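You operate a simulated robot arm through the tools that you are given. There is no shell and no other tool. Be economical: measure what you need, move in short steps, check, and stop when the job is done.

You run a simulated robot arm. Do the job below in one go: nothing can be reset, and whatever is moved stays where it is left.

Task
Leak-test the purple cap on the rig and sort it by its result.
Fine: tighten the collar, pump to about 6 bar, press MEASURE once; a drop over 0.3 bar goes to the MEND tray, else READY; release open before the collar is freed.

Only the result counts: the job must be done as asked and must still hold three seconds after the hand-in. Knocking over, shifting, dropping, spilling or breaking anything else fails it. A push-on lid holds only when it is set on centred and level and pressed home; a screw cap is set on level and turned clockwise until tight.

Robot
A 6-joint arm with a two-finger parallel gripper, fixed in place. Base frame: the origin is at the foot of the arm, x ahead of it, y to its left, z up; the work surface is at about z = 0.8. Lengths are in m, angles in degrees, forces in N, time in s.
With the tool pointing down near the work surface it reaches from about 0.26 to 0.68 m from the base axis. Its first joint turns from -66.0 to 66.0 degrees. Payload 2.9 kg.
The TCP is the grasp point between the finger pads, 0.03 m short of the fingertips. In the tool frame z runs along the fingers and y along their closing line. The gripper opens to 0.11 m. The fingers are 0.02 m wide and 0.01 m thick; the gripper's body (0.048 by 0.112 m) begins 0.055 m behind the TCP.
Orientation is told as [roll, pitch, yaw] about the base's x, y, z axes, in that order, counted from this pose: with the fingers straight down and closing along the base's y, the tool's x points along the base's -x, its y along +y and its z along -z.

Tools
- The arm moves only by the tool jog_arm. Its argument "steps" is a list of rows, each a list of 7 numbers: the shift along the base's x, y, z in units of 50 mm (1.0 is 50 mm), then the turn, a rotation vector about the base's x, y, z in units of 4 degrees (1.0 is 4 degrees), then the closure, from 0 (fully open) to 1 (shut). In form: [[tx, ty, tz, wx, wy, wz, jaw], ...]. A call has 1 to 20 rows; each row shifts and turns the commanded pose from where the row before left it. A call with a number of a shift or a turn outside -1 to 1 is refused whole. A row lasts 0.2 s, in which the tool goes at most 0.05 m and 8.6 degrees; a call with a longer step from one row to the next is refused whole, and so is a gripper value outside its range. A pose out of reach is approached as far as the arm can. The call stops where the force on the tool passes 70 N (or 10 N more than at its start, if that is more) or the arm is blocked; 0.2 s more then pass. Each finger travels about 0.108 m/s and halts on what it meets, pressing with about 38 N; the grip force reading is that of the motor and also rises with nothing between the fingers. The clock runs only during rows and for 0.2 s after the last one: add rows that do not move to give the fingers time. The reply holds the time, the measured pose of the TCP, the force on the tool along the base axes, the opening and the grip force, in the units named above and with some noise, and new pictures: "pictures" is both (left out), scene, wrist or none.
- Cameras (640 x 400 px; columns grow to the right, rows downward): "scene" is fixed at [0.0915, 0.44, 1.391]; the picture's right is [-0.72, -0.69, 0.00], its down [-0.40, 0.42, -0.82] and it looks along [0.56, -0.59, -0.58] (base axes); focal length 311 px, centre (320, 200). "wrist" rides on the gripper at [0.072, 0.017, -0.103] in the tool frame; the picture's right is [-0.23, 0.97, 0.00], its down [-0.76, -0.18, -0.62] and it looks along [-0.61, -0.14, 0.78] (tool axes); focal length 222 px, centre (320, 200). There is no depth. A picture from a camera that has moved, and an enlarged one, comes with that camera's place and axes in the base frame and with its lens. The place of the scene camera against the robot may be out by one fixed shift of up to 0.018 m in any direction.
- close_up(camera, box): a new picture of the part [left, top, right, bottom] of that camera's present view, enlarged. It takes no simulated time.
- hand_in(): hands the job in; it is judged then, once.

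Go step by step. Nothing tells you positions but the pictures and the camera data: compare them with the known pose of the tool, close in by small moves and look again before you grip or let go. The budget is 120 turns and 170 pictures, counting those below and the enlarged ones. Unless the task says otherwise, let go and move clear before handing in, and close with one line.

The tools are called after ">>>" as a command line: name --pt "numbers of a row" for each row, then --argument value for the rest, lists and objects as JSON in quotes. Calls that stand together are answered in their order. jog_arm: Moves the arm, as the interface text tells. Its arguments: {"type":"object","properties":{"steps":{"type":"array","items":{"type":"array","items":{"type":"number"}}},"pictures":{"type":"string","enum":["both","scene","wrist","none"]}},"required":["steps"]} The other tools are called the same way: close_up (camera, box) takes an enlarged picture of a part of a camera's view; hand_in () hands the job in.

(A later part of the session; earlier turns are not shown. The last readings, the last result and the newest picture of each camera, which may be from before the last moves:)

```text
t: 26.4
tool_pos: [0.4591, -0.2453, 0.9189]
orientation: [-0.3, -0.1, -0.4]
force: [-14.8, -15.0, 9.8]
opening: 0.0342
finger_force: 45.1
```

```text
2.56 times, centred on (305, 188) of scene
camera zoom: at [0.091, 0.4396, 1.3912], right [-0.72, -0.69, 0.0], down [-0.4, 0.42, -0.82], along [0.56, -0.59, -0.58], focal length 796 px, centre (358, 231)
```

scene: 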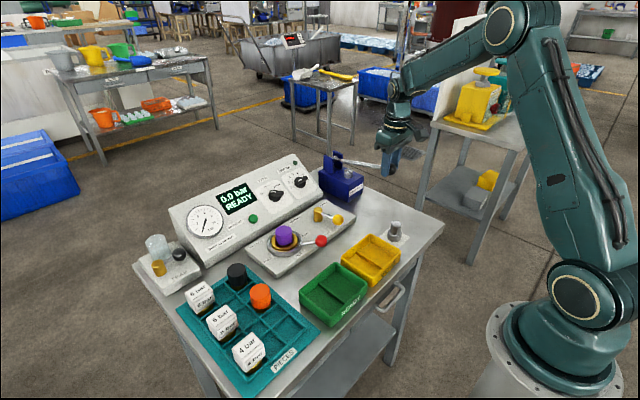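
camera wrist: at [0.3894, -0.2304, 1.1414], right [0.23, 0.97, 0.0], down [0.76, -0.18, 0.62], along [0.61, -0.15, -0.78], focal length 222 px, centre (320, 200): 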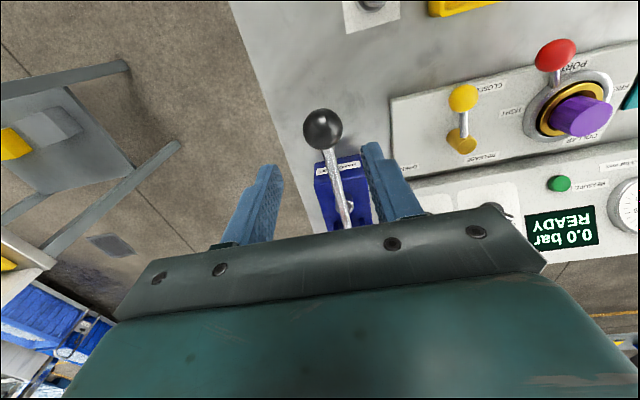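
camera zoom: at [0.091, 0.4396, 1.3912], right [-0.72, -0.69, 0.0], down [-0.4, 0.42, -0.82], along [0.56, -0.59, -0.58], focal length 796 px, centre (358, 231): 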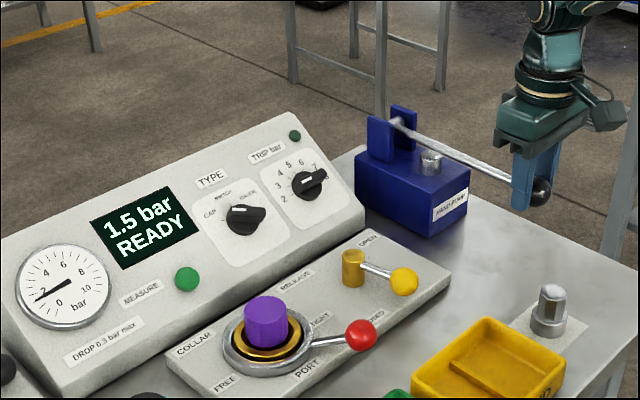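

1.5 bar after 50 mm of stroke. I continue down 30 mm.

>>> jog_arm --pt "-0.06 -0.04 -0.2 0 0 0 0.85" --pt "0 0 -0.2 0 0 0 0.85" --pt "0 0 -0.2 0 0 0 0.85" --pictures "none"

>>> close_up --camera "scene" --box '[180, 110, 430, 266]'

```text
t: 27.2
tool_pos: [0.4589, -0.2438, 0.8943]
orientation: [-0.3, -0.5, 0.0]
force: [6.4, 14.0, 39.8]
opening: 0.0343
finger_force: 44.8
```

```text
2.56 times, centred on (305, 188) of scene
camera zoom: at [0.0911, 0.4406, 1.3908], right [-0.72, -0.69, 0.0], down [-0.4, 0.42, -0.82], along [0.56, -0.59, -0.58], focal length 796 px, centre (358, 231)
```

zoom: 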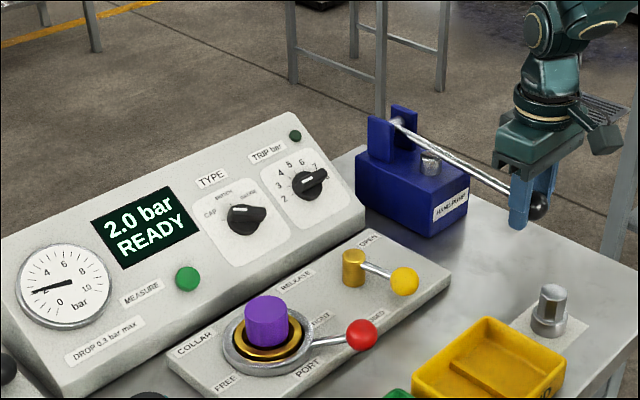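

Bottomed at 2.0 bar for one full stroke. Up and down again for a second stroke.

>>> jog_arm --pt "0 0.02 0.4 0 0 0 0.85" --pt "0 0 0.4 0 0 0 0.85" --pt "0.03 0 0.4 0 0 0 0.85" --pt "0.03 0 0.38 0 0 0 0.85" --pt "0 0 0 0 0 0 0.85" --pictures "none"

>>> close_up --camera "scene" --box '[180, 110, 430, 266]'

```text
t: 28.4
tool_pos: [0.4577, -0.2446, 0.9665]
orientation: [0.1, 0.5, -0.2]
force: [6.8, 13.9, -39.6]
opening: 0.0342
finger_force: 45.2
```

```text
2.56 times, centred on (305, 188) of scene
camera zoom: at [0.0923, 0.44, 1.391], right [-0.72, -0.69, 0.0], down [-0.4, 0.42, -0.82], along [0.56, -0.59, -0.58], focal length 796 px, centre (358, 231)
```

zoom: 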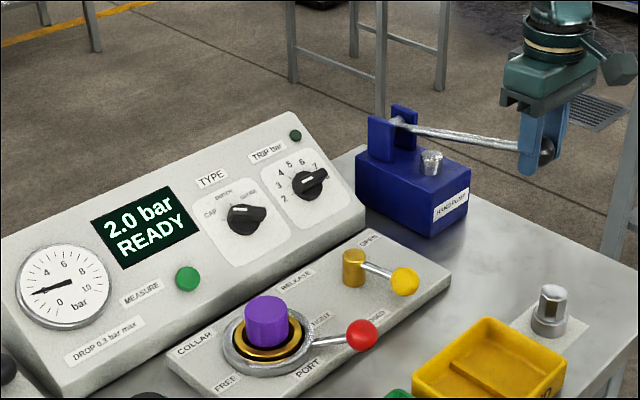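

It holds 2.0 bar at the top. Second stroke down, up again.

>>> jog_arm --pt "-0.03 0 -0.4 0 0 0 0.85" --pt "-0.03 0 -0.4 0 0 0 0.85" --pt "0 0 -0.4 0 0 0 0.85" --pt "0 0 -0.38 0 0 0 0.85" --pt "0 0 0 0 0 0 0.85" --pt "0 0 0.4 0 0 0 0.85" --pt "0 0 0.4 0 0 0 0.85" --pt "0.03 0 0.4 0 0 0 0.85" --pt "0.03 0 0.36 0 0 0 0.85" --pt "0 0 0 0 0 0 0.85" --pictures "none"

>>> close_up --camera "scene" --box '[180, 110, 430, 266]'

```text
t: 30.6
tool_pos: [0.46, -0.2451, 0.964]
orientation: [0.0, 0.3, -0.1]
force: [11.7, 18.6, -38.3]
opening: 0.0343
finger_force: 44.9
```

```text
2.56 times, centred on (305, 188) of scene
camera zoom: at [0.0924, 0.4401, 1.3909], right [-0.72, -0.69, 0.0], down [-0.4, 0.42, -0.82], along [0.56, -0.59, -0.58], focal length 796 px, centre (358, 231)
```

zoom: 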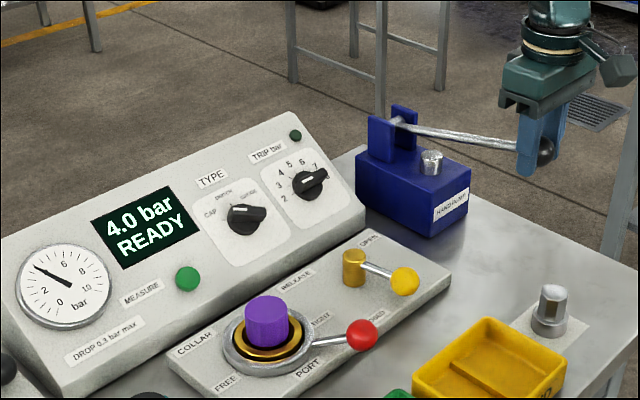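

4.0 bar now. A third stroke should give 6.0 bar.

>>> jog_arm --pt "-0.03 0 -0.4 0 0 0 0.85" --pt "-0.03 0 -0.4 0 0 0 0.85" --pt "0 0 -0.4 0 0 0 0.85" --pt "0 0 -0.35 0 0 0 0.85" --pt "0 0 0 0 0 0 0.85" --pictures "none"

>>> close_up --camera "scene" --box '[180, 110, 430, 266]'

```text
t: 31.8
tool_pos: [0.4575, -0.2444, 0.893]
orientation: [-0.4, -0.3, -0.1]
force: [0.3, 19.9, 24.9]
opening: 0.0342
finger_force: 45.0
```

```text
2.56 times, centred on (305, 188) of scene
camera zoom: at [0.0911, 0.4406, 1.3908], right [-0.72, -0.69, 0.0], down [-0.4, 0.42, -0.82], along [0.56, -0.59, -0.58], focal length 796 px, centre (358, 231)
```

zoom: 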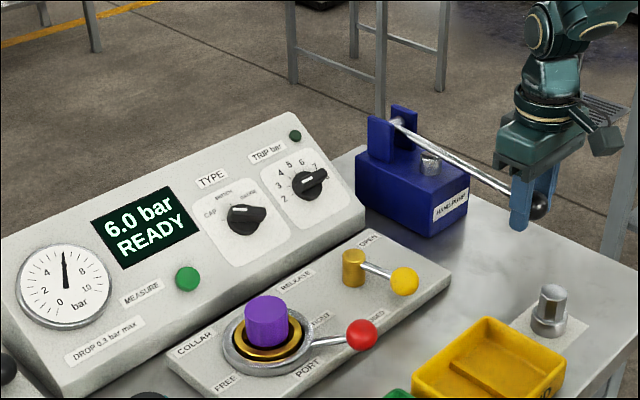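

6.0 bar reached. I release the pump knob, rise, and go toward the MEASURE button (about (0.664, 0.083, 0.857)), fingers closed and tilted to the panel slope.

>>> jog_arm --pt "0 0 0 0 0 0 0.5" --pt "0 0 0 0 0 0 0.5" --pt "0 0 0.6 0 0 0 0.5" --pt "0 0 0.8 0 0 0 0.5" --pt "0 0 0.8 0 0 0 0.5" --pt "0 0 0.7 0 0 0 1" --pt "0.356 0.819 0 0 -0.75 0 1" --pt "0.356 0.819 0 0 -0.75 0 1" --pt "0.356 0.819 0 0 -0.75 0 1" --pt "0.356 0.819 0 0 -0.75 0 1" --pt "0.356 0.819 0 0 -0.75 0 1" --pt "0.356 0.819 0 0 -0.75 0 1" --pt "0.356 0.819 0 0 -0.75 0 1" --pt "0.356 0.819 0 0 -0.75 0 1" --pt "0 0 0 0 0 0 1" --pictures "both"

>>> close_up --camera "wrist" --box '[240, 60, 480, 210]'

>>> close_up --camera "scene" --box '[180, 150, 340, 250]'

```text
t: 35.0
tool_pos: [0.602, 0.083, 1.0349]
orientation: [-0.1, -24.1, -0.2]
force: [0.3, -0.2, 0.0]
opening: 0.0
finger_force: 37.6
camera wrist: at [0.4941, 0.0987, 1.1001], right [0.21, 0.97, 0.09], down [0.44, -0.18, 0.88], along [0.87, -0.15, -0.47], focal length 222 px, centre (320, 200)
```

scene: 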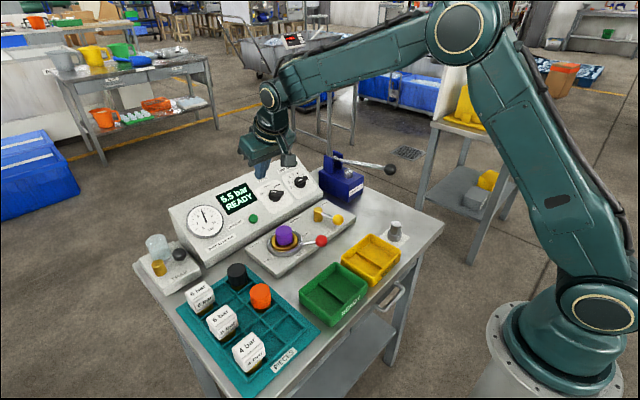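
wrist: 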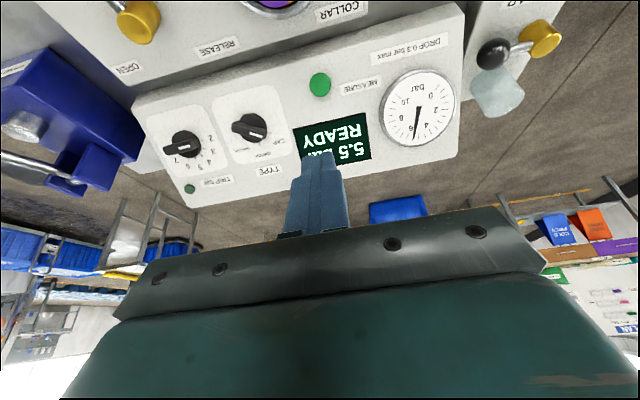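

```text
2.67 times, centred on (360, 135) of wrist
camera zoom: at [0.4941, 0.0987, 1.1001], right [0.21, 0.97, 0.09], down [0.44, -0.18, 0.88], along [0.87, -0.15, -0.47], focal length 592 px, centre (213, 373)
```

zoom: 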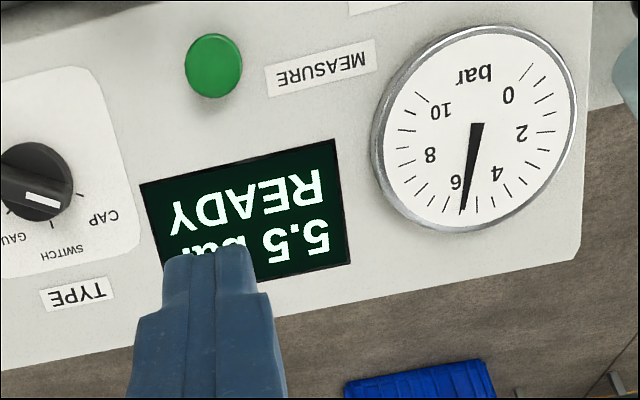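

```text
4.00 times, centred on (260, 200) of scene
camera zoom: at [0.0915, 0.44, 1.391], right [-0.72, -0.69, 0.0], down [-0.4, 0.42, -0.82], along [0.56, -0.59, -0.58], focal length 1244 px, centre (560, 200)
```

zoom: 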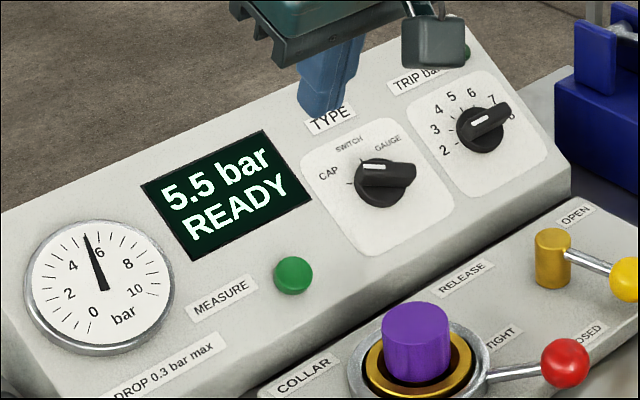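

The pressure is dropping noticeably (5.5 bar), so I should re-pump to just over 6 and press quickly. First I rehearse the hover pose above the button.

>>> jog_arm --pt "0.25 0.02 -0.82 0 0 0 1" --pt "0.25 0 -0.82 0 0 0 1" --pt "0.24 0 -0.82 0 0 0 1" --pt "0 0 0 0 0 0 1" --pictures "wrist"

>>> close_up --camera "wrist" --box '[240, 60, 400, 160]'

>>> close_up --camera "scene" --box '[180, 150, 340, 250]'

```text
t: 36.0
tool_pos: [0.6359, 0.0824, 0.9127]
orientation: [-0.1, -24.1, -0.3]
force: [-0.1, 0.0, 0.6]
opening: 0.0
finger_force: 37.8
camera wrist: at [0.5274, 0.1006, 0.9773], right [0.21, 0.97, 0.09], down [0.44, -0.18, 0.88], along [0.87, -0.15, -0.47], focal length 222 px, centre (320, 200)
```

wrist: 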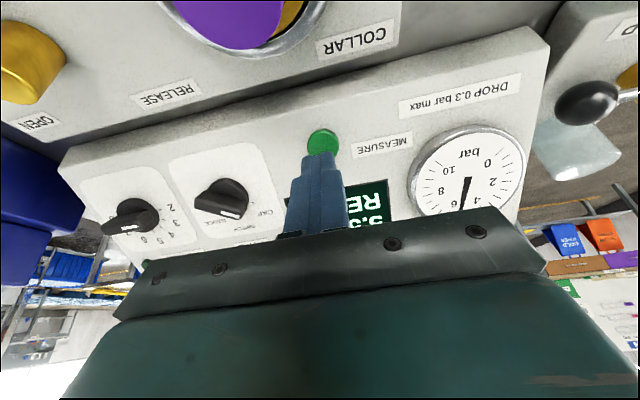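

```text
4.00 times, centred on (320, 110) of wrist
camera zoom: at [0.5274, 0.1006, 0.9773], right [0.21, 0.97, 0.09], down [0.44, -0.18, 0.88], along [0.87, -0.15, -0.47], focal length 888 px, centre (320, 560)
```

zoom: 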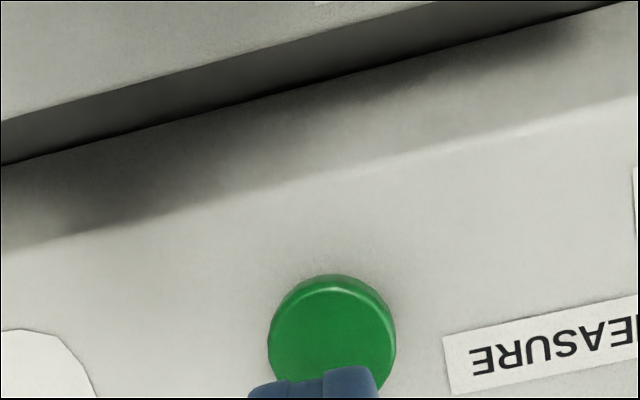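

```text
4.00 times, centred on (260, 200) of scene
camera zoom: at [0.0915, 0.44, 1.391], right [-0.72, -0.69, 0.0], down [-0.4, 0.42, -0.82], along [0.56, -0.59, -0.58], focal length 1244 px, centre (560, 200)
```

zoom: 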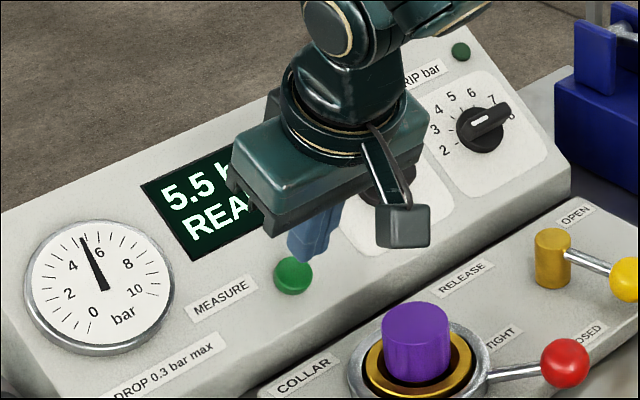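

The pressure still reads 5.5. I wait a second to learn the drop rate.

>>> jog_arm --pt "0 0 0 0 0 0 1" --pt "0 0 0 0 0 0 1" --pt "0 0 0 0 0 0 1" --pt "0 0 0 0 0 0 1" --pt "0 0 0 0 0 0 1" --pictures "none"

>>> close_up --camera "scene" --box '[180, 150, 340, 250]'

```text
t: 37.2
tool_pos: [0.6351, 0.0835, 0.9119]
orientation: [-0.1, -24.1, -0.3]
force: [0.4, -0.5, 0.6]
opening: 0.0
finger_force: 37.7
```

```text
4.00 times, centred on (260, 200) of scene
camera zoom: at [0.0915, 0.44, 1.391], right [-0.72, -0.69, 0.0], down [-0.4, 0.42, -0.82], along [0.56, -0.59, -0.58], focal length 1244 px, centre (560, 200)
```

zoom: 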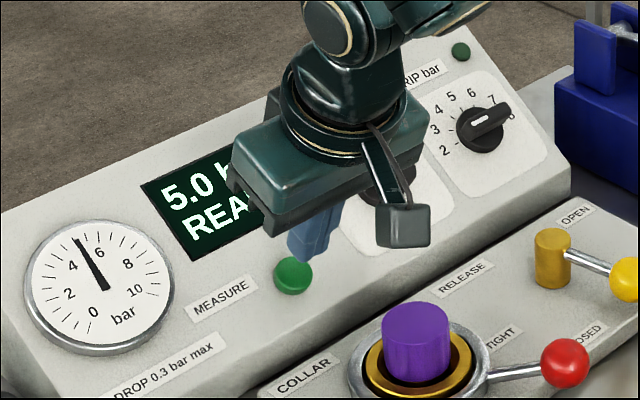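

The display is in 0.5 steps and the leak is about 0.15 bar/s. The pump lever has sprung back up, so I return above it with closed fingers and top up by pressing.

>>> jog_arm --pt "-0.3 0 0.7 0 0 0 1" --pt "-0.3 0 0.7 0 0 0 1" --pt "-0.361 -0.8225 0.095 0 0.75 0 1" --pt "-0.361 -0.8225 0.095 0 0.75 0 1" --pt "-0.361 -0.8225 0.095 0 0.75 0 1" --pt "-0.361 -0.8225 0.095 0 0.75 0 1" --pt "-0.361 -0.8225 0.095 0 0.75 0 1" --pt "-0.361 -0.8225 0.095 0 0.75 0 1" --pt "-0.361 -0.8225 0.095 0 0.75 0 1" --pt "-0.361 -0.8225 0.095 0 0.75 0 1" --pictures "wrist"

>>> close_up --camera "scene" --box '[180, 110, 430, 266]'

```text
t: 39.4
tool_pos: [0.4628, -0.2466, 1.0236]
orientation: [-0.2, 0.0, -0.2]
force: [0.0, -0.8, -0.7]
opening: 0.0
finger_force: 37.8
camera wrist: at [0.3912, -0.2298, 1.1273], right [0.23, 0.97, 0.0], down [0.76, -0.18, 0.62], along [0.61, -0.15, -0.78], focal length 222 px, centre (320, 200)
```

wrist: 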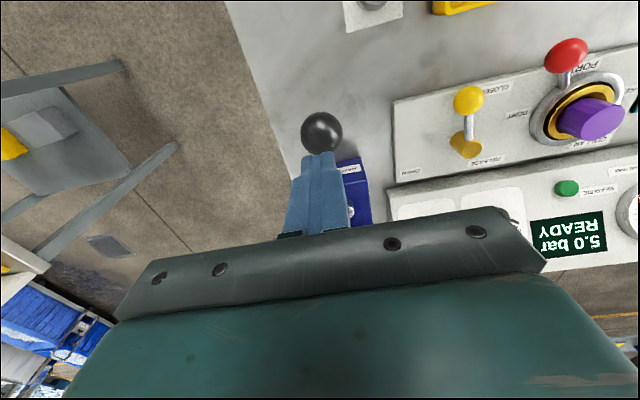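

```text
2.56 times, centred on (305, 188) of scene
camera zoom: at [0.0915, 0.44, 1.3911], right [-0.72, -0.69, 0.0], down [-0.4, 0.42, -0.82], along [0.56, -0.59, -0.58], focal length 796 px, centre (358, 231)
```

zoom: 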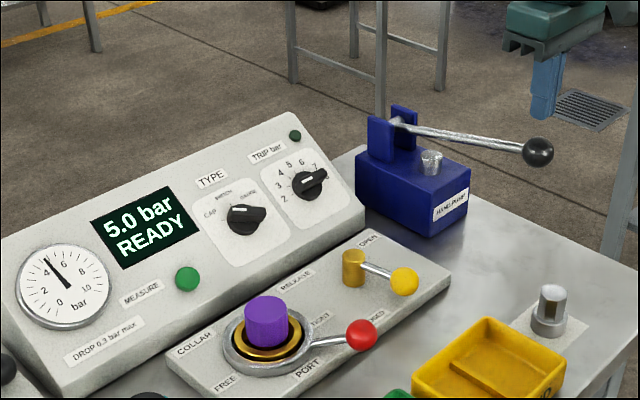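

About 4.9 bar remains. I press the knob roughly 55 mm down to add about 1.5 bar.

>>> jog_arm --pt "-0.03 0 -0.5 0 0 0 1" --pt "0 0 -0.5 0 0 0 1" --pt "0 0 -0.5 0 0 0 1" --pictures "none"

>>> close_up --camera "scene" --box '[180, 110, 430, 266]'

```text
t: 40.2
tool_pos: [0.4596, -0.2479, 0.9463]
orientation: [-0.3, -0.1, -0.2]
force: [-3.5, 0.3, 4.0]
opening: 0.0001
finger_force: 37.6
```

```text
2.56 times, centred on (305, 188) of scene
camera zoom: at [0.0914, 0.44, 1.391], right [-0.72, -0.69, 0.0], down [-0.4, 0.42, -0.82], along [0.56, -0.59, -0.58], focal length 796 px, centre (358, 231)
```

zoom: 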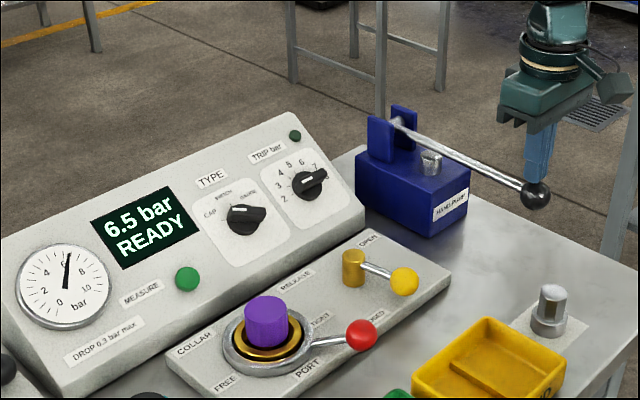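

6.5 bar. I now go straight to the button and press it once, arriving near 6 bar.

>>> jog_arm --pt "0 0 0.9 0 0 0 1" --pt "0.1 0.5 0.5 0 0 0 1" --pt "0.3885 0.765 -0.166 0 -0.75 0 1" --pt "0.3885 0.765 -0.166 0 -0.75 0 1" --pt "0.3885 0.765 -0.166 0 -0.75 0 1" --pt "0.3885 0.765 -0.166 0 -0.75 0 1" --pt "0.3885 0.765 -0.166 0 -0.75 0 1" --pt "0.3885 0.765 -0.166 0 -0.75 0 1" --pt "0.3885 0.765 -0.166 0 -0.75 0 1" --pt "0.3885 0.765 -0.166 0 -0.75 0 1" --pt "0.31 0 -0.76 0 0 0 1" --pt "0.2 0 -0.45 0 0 0 1" --pt "0.045 0 -0.1 0 0 0 1" --pt "0.045 0 -0.1 0 0 0 1" --pictures "none"

>>> close_up --camera "scene" --box '[180, 150, 340, 250]'

>>> close_up --camera "wrist" --box '[240, 60, 480, 210]'

```text
t: 43.2
tool_pos: [0.6509, 0.085, 0.8811]
orientation: [-0.1, -24.3, -0.2]
force: [-20.8, 4.8, 26.4]
opening: 0.0001
finger_force: 37.8
```

```text
4.00 times, centred on (260, 200) of scene
camera zoom: at [0.0904, 0.44, 1.3911], right [-0.72, -0.69, 0.0], down [-0.4, 0.42, -0.82], along [0.56, -0.59, -0.58], focal length 1244 px, centre (560, 200)
```

zoom: 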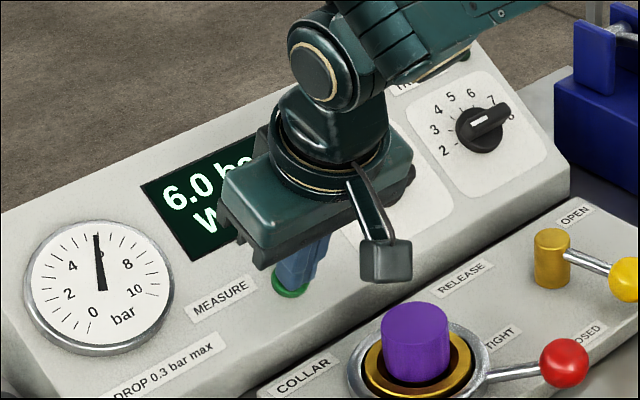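

```text
2.67 times, centred on (360, 135) of wrist
camera zoom: at [0.5431, 0.1021, 0.9456], right [0.21, 0.97, 0.09], down [0.44, -0.18, 0.88], along [0.87, -0.15, -0.46], focal length 592 px, centre (213, 373)
```

zoom: 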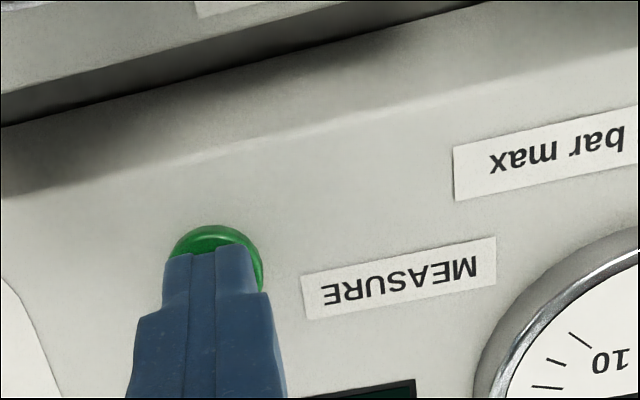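

The display shows "W…" (WAIT) at 6.0 bar, so the press registered. I back off along the tool and wait clear of the display.

>>> jog_arm --pt "-0.2 0 0.45 0 0 0 1" --pt "-0.3 0 0.7 0 0 0 1" --pt "-0.4 0 0.8 0 0 0 1" --pt "-0.5 -0.6 0.4 0 0.75 0 1" --pt "-0.5 -0.6 0.2 0 0.75 0 1" --pt "-0.4 -0.6 0 0 0.75 0 1" --pictures "none"

>>> close_up --camera "scene" --box '[180, 150, 340, 250]'

```text
t: 44.6
tool_pos: [0.5341, -0.0091, 1.0056]
orientation: [-0.2, -15.0, -0.2]
force: [0.0, 0.2, -0.4]
opening: 0.0001
finger_force: 37.3
```

```text
4.00 times, centred on (260, 200) of scene
camera zoom: at [0.0915, 0.44, 1.3911], right [-0.72, -0.69, 0.0], down [-0.4, 0.42, -0.82], along [0.56, -0.59, -0.58], focal length 1244 px, centre (560, 200)
```

zoom: 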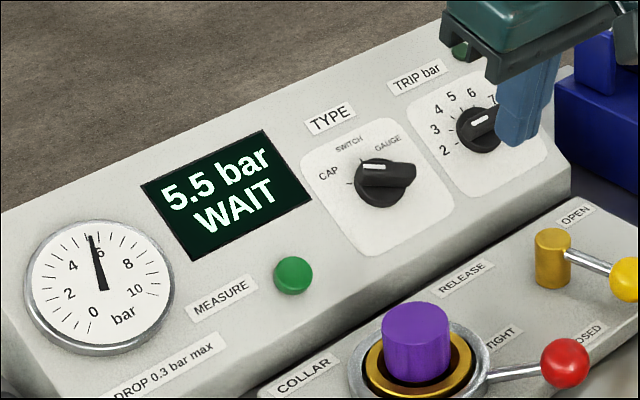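

WAIT is displayed. Meanwhile I move above the yellow release knob (about (0.497, -0.076)).

>>> jog_arm --pt "-0.148 -0.268 -0.18 0 0.75 0 0.5" --pt "-0.148 -0.268 -0.18 0 0.75 0 0.5" --pt "-0.148 -0.268 -0.18 0 0.75 0 0.5" --pt "-0.148 -0.268 -0.18 0 0.75 0 0.5" --pt "-0.148 -0.268 -0.18 0 0.75 0 0.5" --pt "0 0 0 0 0 0 0.5" --pictures "wrist"

>>> close_up --camera "scene" --box '[180, 150, 380, 275]'

```text
t: 46.0
tool_pos: [0.4986, -0.0737, 0.9615]
orientation: [-0.2, 0.0, -0.4]
force: [0.2, -0.3, 0.4]
opening: 0.0551
finger_force: 0.1
camera wrist: at [0.427, -0.0569, 1.0645], right [0.23, 0.97, 0.0], down [0.76, -0.18, 0.62], along [0.61, -0.15, -0.78], focal length 222 px, centre (320, 200)
```

wrist: 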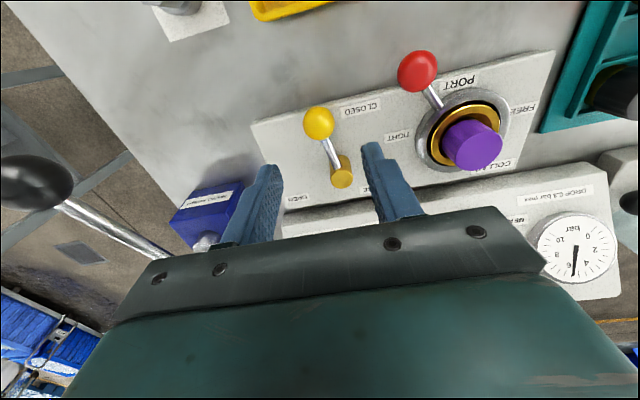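

```text
3.20 times, centred on (280, 212) of scene
camera zoom: at [0.0915, 0.4399, 1.391], right [-0.72, -0.69, 0.0], down [-0.4, 0.42, -0.82], along [0.56, -0.59, -0.58], focal length 995 px, centre (448, 160)
```

zoom: 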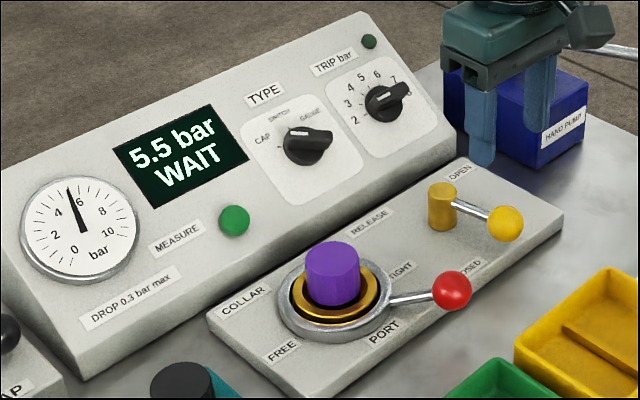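

Knob measured at (0.497, -0.076, 0.86), pivot (0.555, -0.064). I wait for the measurement to finish.

>>> jog_arm --pt "0 0 0 0 0 0 0.5" --pt "0 0 0 0 0 0 0.5" --pt "0 0 0 0 0 0 0.5" --pt "0 0 0 0 0 0 0.5" --pt "0 0 0 0 0 0 0.5" --pt "0 0 0 0 0 0 0.5" --pt "0 0 0 0 0 0 0.5" --pt "0 0 0 0 0 0 0.5" --pt "0 0 0 0 0 0 0.5" --pt "0 0 0 0 0 0 0.5" --pictures "none"

>>> close_up --camera "scene" --box '[180, 150, 380, 275]'

```text
t: 48.2
tool_pos: [0.4981, -0.0745, 0.9601]
orientation: [-0.2, 0.0, -0.3]
force: [0.3, -0.3, -0.4]
opening: 0.0549
finger_force: 0.0
```

```text
3.20 times, centred on (280, 212) of scene
camera zoom: at [0.0915, 0.44, 1.391], right [-0.72, -0.69, 0.0], down [-0.4, 0.42, -0.82], along [0.56, -0.59, -0.58], focal length 995 px, centre (448, 160)
```

zoom: 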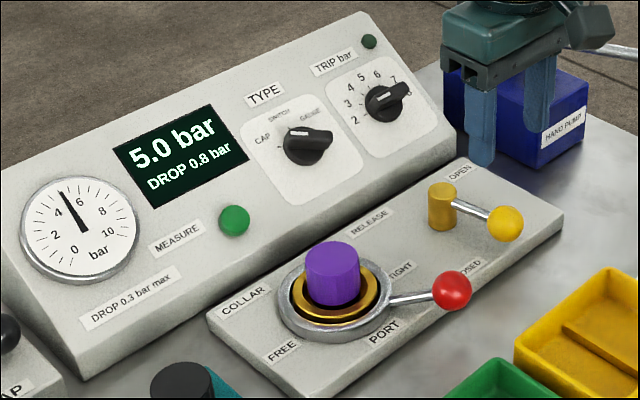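

DROP 0.8 bar: over 0.3, so the cap goes to MEND. Now I open the release: lower around the yellow knob and grip.

>>> jog_arm --pt "-0.02 -0.03 -0.6 0 0 0 0.5" --pt "0 0 -0.6 0 0 0 0.5" --pt "0 0 -0.54 0 0 0 0.5" --pt "0 0 0 0 0 0 0.85" --pt "0 0 0 0 0 0 0.85" --pictures "none"

>>> close_up --camera "wrist" --box '[200, 60, 440, 210]'

```text
t: 49.4
tool_pos: [0.4962, -0.0774, 0.8731]
orientation: [-0.3, 0.0, -0.4]
force: [-0.3, -4.0, -3.5]
opening: 0.0312
finger_force: 44.6
```

```text
2.67 times, centred on (320, 135) of wrist
camera zoom: at [0.4243, -0.0589, 0.9762], right [0.23, 0.97, 0.0], down [0.76, -0.18, 0.62], along [0.61, -0.15, -0.78], focal length 592 px, centre (320, 373)
```

zoom: 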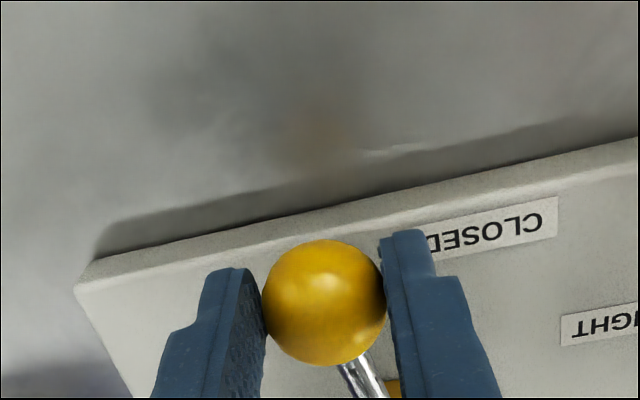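

Gripped. I swing the lever counter-clockwise toward OPEN.

>>> jog_arm --pt "0.036 -0.122 0 0 0 1 0.85" --pt "0.046 -0.116 0 0 0 1 0.85" --pt "0.06 -0.112 0 0 0 1 0.85" --pt "0.07 -0.104 0 0 0 1 0.85" --pt "0.082 -0.098 0 0 0 1 0.85" --pt "0.09 -0.086 0 0 0 1 0.85" --pictures "none"

>>> close_up --camera "scene" --box '[180, 150, 380, 275]'

```text
t: 50.8
tool_pos: [0.5136, -0.11, 0.872]
orientation: [-0.2, 0.4, 23.3]
force: [-24.8, -19.3, -1.7]
opening: 0.031
finger_force: 45.0
```

```text
3.20 times, centred on (280, 212) of scene
camera zoom: at [0.091, 0.4395, 1.3912], right [-0.72, -0.69, 0.0], down [-0.4, 0.42, -0.82], along [0.56, -0.59, -0.58], focal length 995 px, centre (448, 160)
```

zoom: 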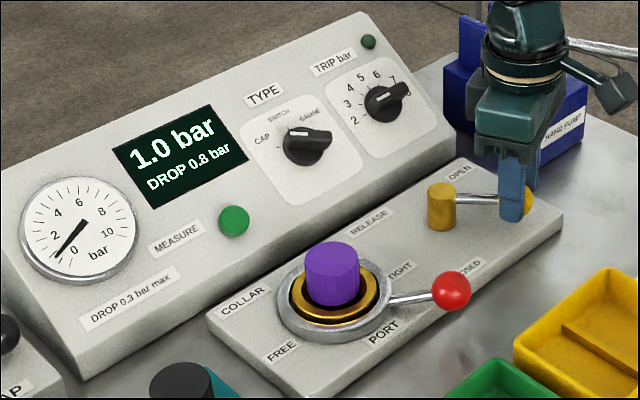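

It is venting. I continue to the open stop, easing outward.

>>> jog_arm --pt "0.06 -0.12 0 0 0 1 0.85" --pt "0.1 -0.09 0 0 0 1 0.85" --pt "0.114 -0.066 0 0 0 1 0.85" --pt "0.118 -0.05 0 0 0 1 0.85" --pt "0.122 -0.04 0 0 0 1 0.85" --pictures "none"

>>> close_up --camera "scene" --box '[180, 150, 380, 275]'

```text
t: 52.0
tool_pos: [0.5419, -0.126, 0.8715]
orientation: [-0.1, 0.1, 43.7]
force: [-9.8, -14.8, -21.8]
opening: 0.0308
finger_force: 45.1
```

```text
3.20 times, centred on (280, 212) of scene
camera zoom: at [0.0916, 0.4395, 1.3912], right [-0.72, -0.69, 0.0], down [-0.4, 0.42, -0.82], along [0.56, -0.59, -0.58], focal length 995 px, centre (448, 160)
```

zoom: 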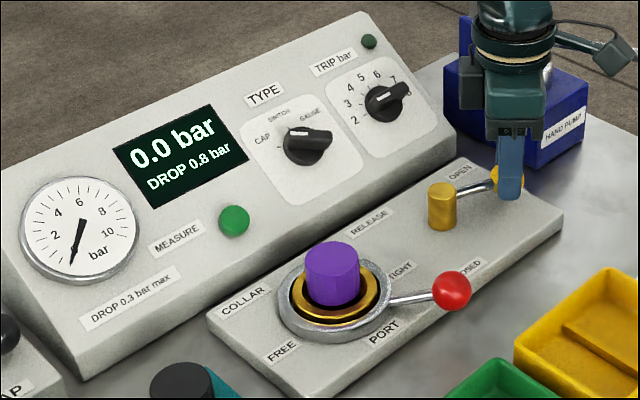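

0.0 bar. One more small push to the open stop, then I let go.

>>> jog_arm --pt "0.12 -0.01 0 0 0 0.5 0.85" --pt "0.12 0.0 0 0 0 0.5 0.85" --pictures "none"

```text
t: 52.6
tool_pos: [0.5517, -0.1272, 0.8717]
orientation: [-0.2, 0.1, 47.4]
force: [-8.4, -23.3, -24.4]
opening: 0.0311
finger_force: 44.5
```

>>> jog_arm --pt "0.12 0.03 0 0 0 0.5 0.85" --pt "0.12 0.05 0 0 0 0.5 0.85" --pictures "none"

>>> close_up --camera "scene" --box '[180, 150, 380, 275]'

```text
t: 53.2
tool_pos: [0.5651, -0.1273, 0.8745]
orientation: [-0.2, 0.3, 51.1]
force: [-18.8, -37.1, -13.7]
opening: 0.0313
finger_force: 45.1
```

```text
3.20 times, centred on (280, 212) of scene
camera zoom: at [0.0913, 0.439, 1.3914], right [-0.72, -0.69, 0.0], down [-0.4, 0.42, -0.82], along [0.56, -0.59, -0.58], focal length 995 px, centre (448, 160)
```

zoom: 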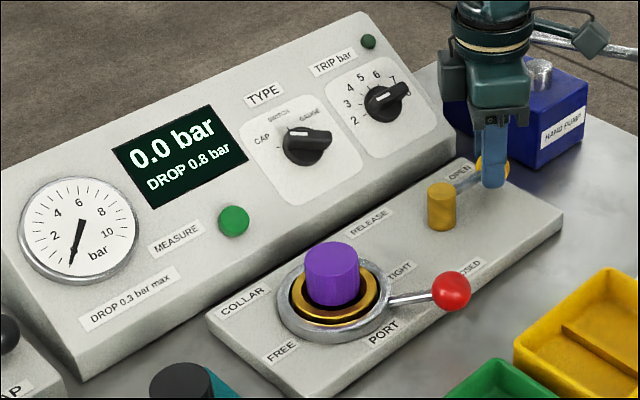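

The release is open. I let go, rise, and move above the red collar knob keeping a yaw near 40°.

>>> jog_arm --pt "0 0 0 0 0 0 0.5" --pt "0 0 0 0 0 0 0.5" --pt "0 0 0.65 0 0 0 0.5" --pt "0 0 0.65 0 0 0 0.5" --pt "0 0 0.3 0 0 0 0.5" --pt "-0.42 0.73 0 0 0 -0.7 0.5" --pt "-0.42 0.73 0 0 0 -0.7 0.5" --pt "-0.42 0.73 0 0 0 -0.7 0.5" --pt "-0.42 0.73 0 0 0 -0.7 0.5" --pt "0 0 0 0 0 0 0.5" --pictures "wrist"

>>> close_up --camera "scene" --box '[180, 150, 380, 275]'

```text
t: 55.4
tool_pos: [0.4822, 0.024, 0.9564]
orientation: [-0.2, -0.2, 40.5]
force: [-0.3, 0.7, 0.2]
opening: 0.0553
finger_force: 0.1
camera wrist: at [0.4167, -0.0097, 1.0589], right [-0.46, 0.89, 0.0], down [0.69, 0.36, 0.62], along [0.56, 0.28, -0.78], focal length 222 px, centre (320, 200)
```

wrist: 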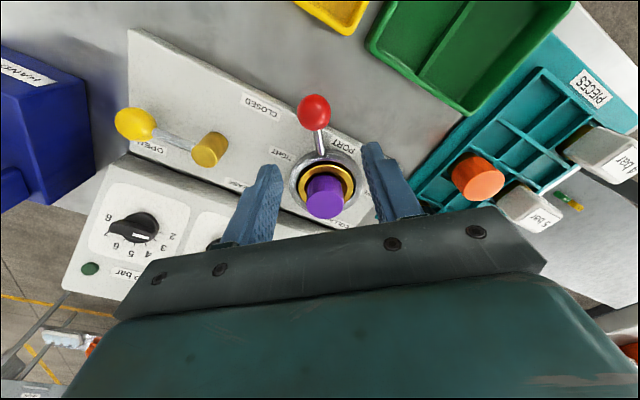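

```text
3.20 times, centred on (280, 212) of scene
camera zoom: at [0.0915, 0.44, 1.391], right [-0.72, -0.69, 0.0], down [-0.4, 0.42, -0.82], along [0.56, -0.59, -0.58], focal length 995 px, centre (448, 160)
```

zoom: 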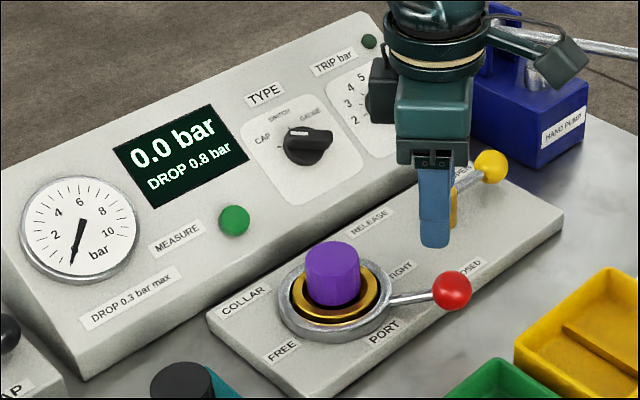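

Red knob now at (0.477, 0.013, 0.85). I lower around it and grip.

>>> jog_arm --pt "-0.09 -0.21 -0.5 0 0 0 0.5" --pt "0 0 -0.7 0 0 0 0.5" --pt "0 0 -0.64 0 0 0 0.5" --pt "0 0 0 0 0 0 0.85" --pt "0 0 0 0 0 0 0.85" --pictures "none"

>>> close_up --camera "wrist" --box '[200, 60, 440, 210]'

```text
t: 56.6
tool_pos: [0.4775, 0.015, 0.8587]
orientation: [0.1, 0.0, 40.8]
force: [-16.3, 13.0, 6.8]
opening: 0.0312
finger_force: 45.1
```

```text
2.67 times, centred on (320, 135) of wrist
camera zoom: at [0.4122, -0.0202, 0.963], right [-0.46, 0.89, 0.0], down [0.69, 0.36, 0.62], along [0.55, 0.29, -0.78], focal length 592 px, centre (320, 373)
```

zoom: 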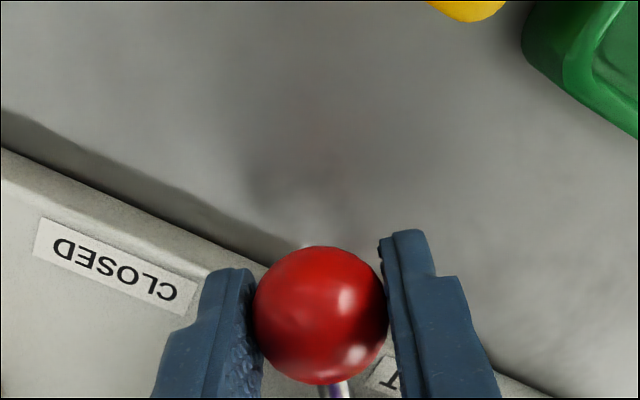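

Gripped. I swing it clockwise back towards FREE.

>>> jog_arm --pt "-0.138 0.222 0 0 0 -1 0.85" --pt "-0.108 0.242 0 0 0 -1 0.85" --pt "-0.072 0.254 0 0 0 -1 0.85" --pt "-0.038 0.26 0 0 0 -1 0.85" --pt "0 0.264 0 0 0 -1 0.85" --pt "0.038 0.26 0 0 0 -1 0.85" --pt "0.072 0.254 0 0 0 -1 0.85" --pt "0.108 0.242 0 0 0 -1 0.85" --pictures "none"

>>> close_up --camera "scene" --box '[200, 180, 380, 292]'

```text
t: 58.4
tool_pos: [0.4716, 0.1137, 0.8608]
orientation: [-0.3, -0.1, 8.6]
force: [-3.0, -6.4, -3.7]
opening: 0.0312
finger_force: 44.4
```

```text
3.56 times, centred on (290, 236) of scene
camera zoom: at [0.0915, 0.4398, 1.3911], right [-0.72, -0.69, 0.0], down [-0.4, 0.42, -0.82], along [0.56, -0.59, -0.58], focal length 1105 px, centre (427, 72)
```

zoom: 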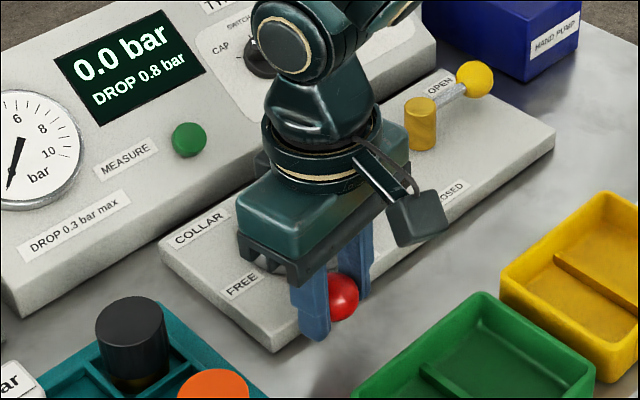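

>>> jog_arm --pt "0.1 0.17 0 0 0 -1 0.85" --pt "0.056 0.08 0 0 0 -0.5 0.85" --pt "0.03 0.04 0 0 0 0 0.85" --pictures "none"

```text
t: 59.2
tool_pos: [0.4778, 0.1251, 0.8607]
orientation: [-0.5, 0.3, 2.3]
force: [-14.2, -22.0, -3.0]
opening: 0.0313
finger_force: 45.1
```

The lever is back at the FREE stop. I let go, rise, and move above the cap.

>>> jog_arm --pt "0 0 0 0 0 0 0.45" --pt "0 0 0 0 0 0 0.43" --pt "0 0 0.7 0 0 0 0.43" --pt "0 0 0.9 0.1 -0.07 -0.57 0.43" --pt "0 0 0.4 0 0 0 0.43" --pt "0.52 -0.36 0 0 0 0 0.43" --pt "0.52 -0.36 0 0 0 0 0.43" --pt "0.52 -0.38 0 0 0 0 0.43" --pt "0 0 0 0 0 0 0.43" --pictures "wrist"

>>> close_up --camera "scene" --box '[200, 180, 380, 292]'

>>> close_up --camera "wrist" --box '[240, 60, 400, 160]'

```text
t: 61.2
tool_pos: [0.5587, 0.074, 0.9598]
orientation: [0.2, -0.4, 0.3]
force: [0.2, 0.0, 0.9]
opening: 0.0628
finger_force: 0.1
camera wrist: at [0.4872, 0.0898, 1.0645], right [0.22, 0.97, 0.0], down [0.76, -0.18, 0.63], along [0.61, -0.14, -0.78], focal length 222 px, centre (320, 200)
```

wrist: 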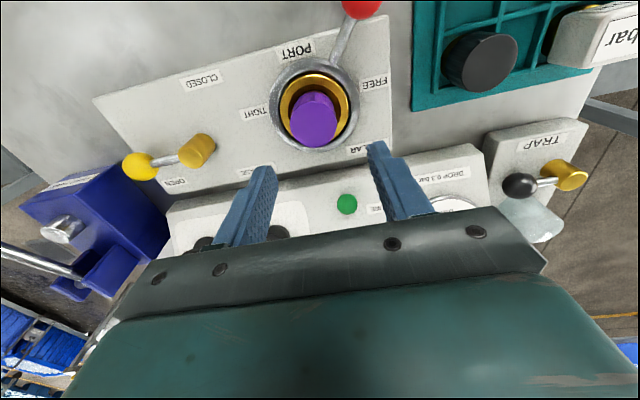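

```text
3.56 times, centred on (290, 236) of scene
camera zoom: at [0.0915, 0.4399, 1.391], right [-0.72, -0.69, 0.0], down [-0.4, 0.42, -0.82], along [0.56, -0.59, -0.58], focal length 1105 px, centre (427, 72)
```

zoom: 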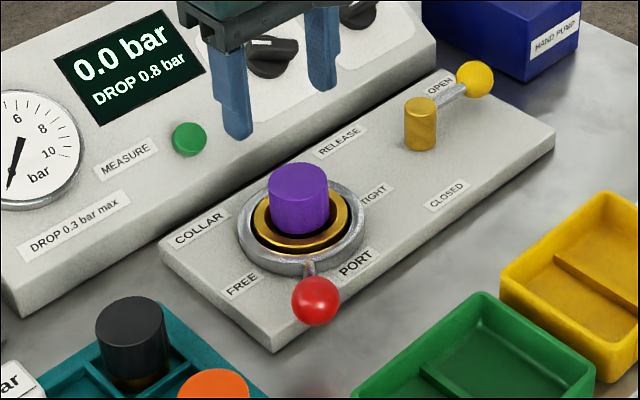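

```text
4.00 times, centred on (320, 110) of wrist
camera zoom: at [0.4872, 0.0898, 1.0645], right [0.22, 0.97, 0.0], down [0.76, -0.18, 0.63], along [0.61, -0.14, -0.78], focal length 888 px, centre (320, 560)
```

zoom: 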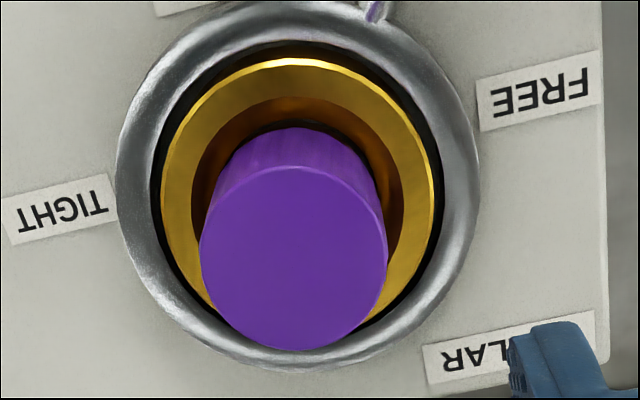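

Cap at (0.5535, 0.069), top about 0.87. I lower and grip it.

>>> jog_arm --pt "-0.05 -0.1 -0.4 0 0 0 0.43" --pt "0 0 -0.7 0 0 0 0.43" --pt "0 0 -0.5 0 0 0 0.43" --pt "0 0 0 0 0 0 0.43" --pt "0 0 0 0 0 0 0.75" --pt "0 0 0 0 0 0 0.75" --pictures "none"

>>> close_up --camera "scene" --box '[200, 180, 380, 292]'

```text
t: 62.6
tool_pos: [0.5545, 0.0677, 0.8806]
orientation: [0.2, -0.4, 0.4]
force: [-0.5, 6.0, 0.7]
opening: 0.0406
finger_force: 37.7
```

```text
3.56 times, centred on (290, 236) of scene
camera zoom: at [0.0915, 0.4401, 1.391], right [-0.72, -0.69, 0.0], down [-0.4, 0.42, -0.82], along [0.56, -0.59, -0.58], focal length 1105 px, centre (427, 72)
```

zoom: 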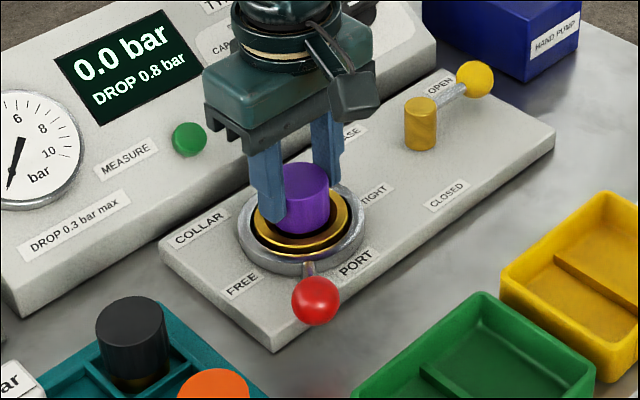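

Gripped. I lift straight up and carry the cap above the MEND tray.

>>> jog_arm --pt "0 0 0.2 0 0 0 0.75" --pt "0 0 0.4 0 0 0 0.75" --pt "0 0 0.8 0 0 0 0.75" --pt "0 0 0.8 0 0 0 0.75" --pt "-0.738 -0.47 0.04 0 0 0 0.75" --pt "-0.738 -0.47 0.04 0 0 0 0.75" --pt "-0.738 -0.47 0.04 0 0 0 0.75" --pt "-0.738 -0.47 0.04 0 0 0 0.75" --pt "-0.738 -0.47 0.04 0 0 0 0.75" --pt "0 0 0 0 0 0 0.75" --pictures "both"

>>> close_up --camera "wrist" --box '[200, 30, 440, 180]'

```text
t: 64.8
tool_pos: [0.3701, -0.0514, 1.0011]
orientation: [0.2, -0.5, 0.3]
force: [0.8, -0.9, -1.1]
opening: 0.0402
finger_force: 38.0
camera wrist: at [0.2975, -0.0358, 1.1044], right [0.22, 0.97, 0.0], down [0.76, -0.18, 0.63], along [0.61, -0.14, -0.78], focal length 222 px, centre (320, 200)
```

scene: 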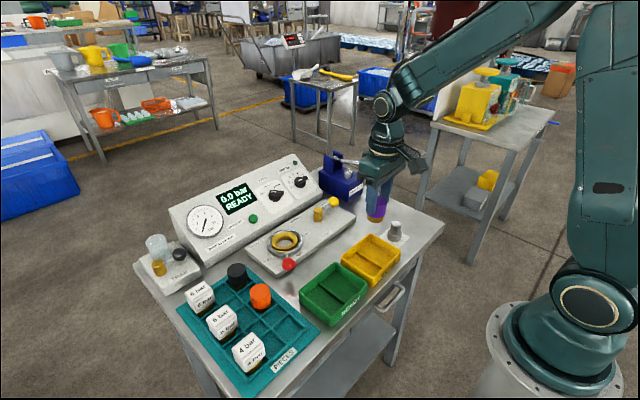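
wrist: 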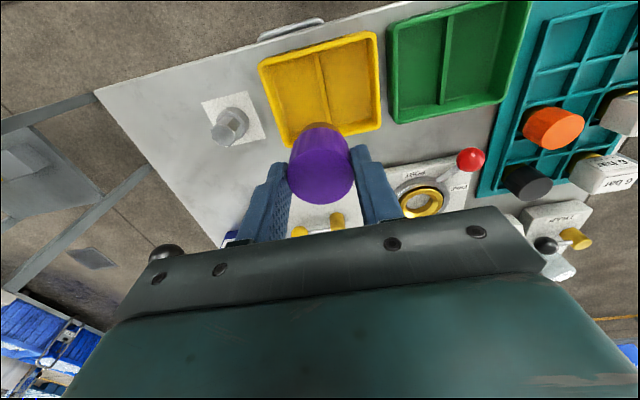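

```text
2.67 times, centred on (320, 105) of wrist
camera zoom: at [0.2975, -0.0358, 1.1044], right [0.22, 0.97, 0.0], down [0.76, -0.18, 0.63], along [0.61, -0.14, -0.78], focal length 592 px, centre (320, 453)
```

zoom: 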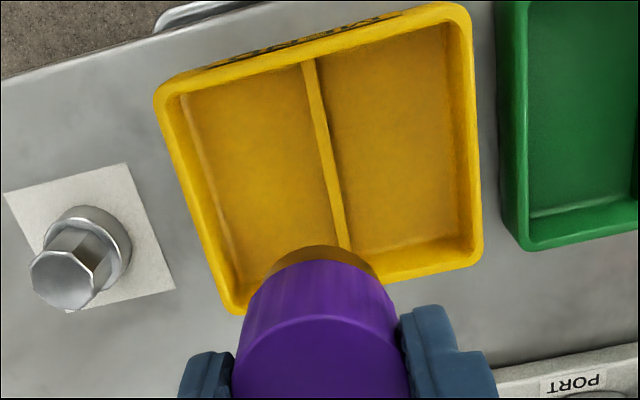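

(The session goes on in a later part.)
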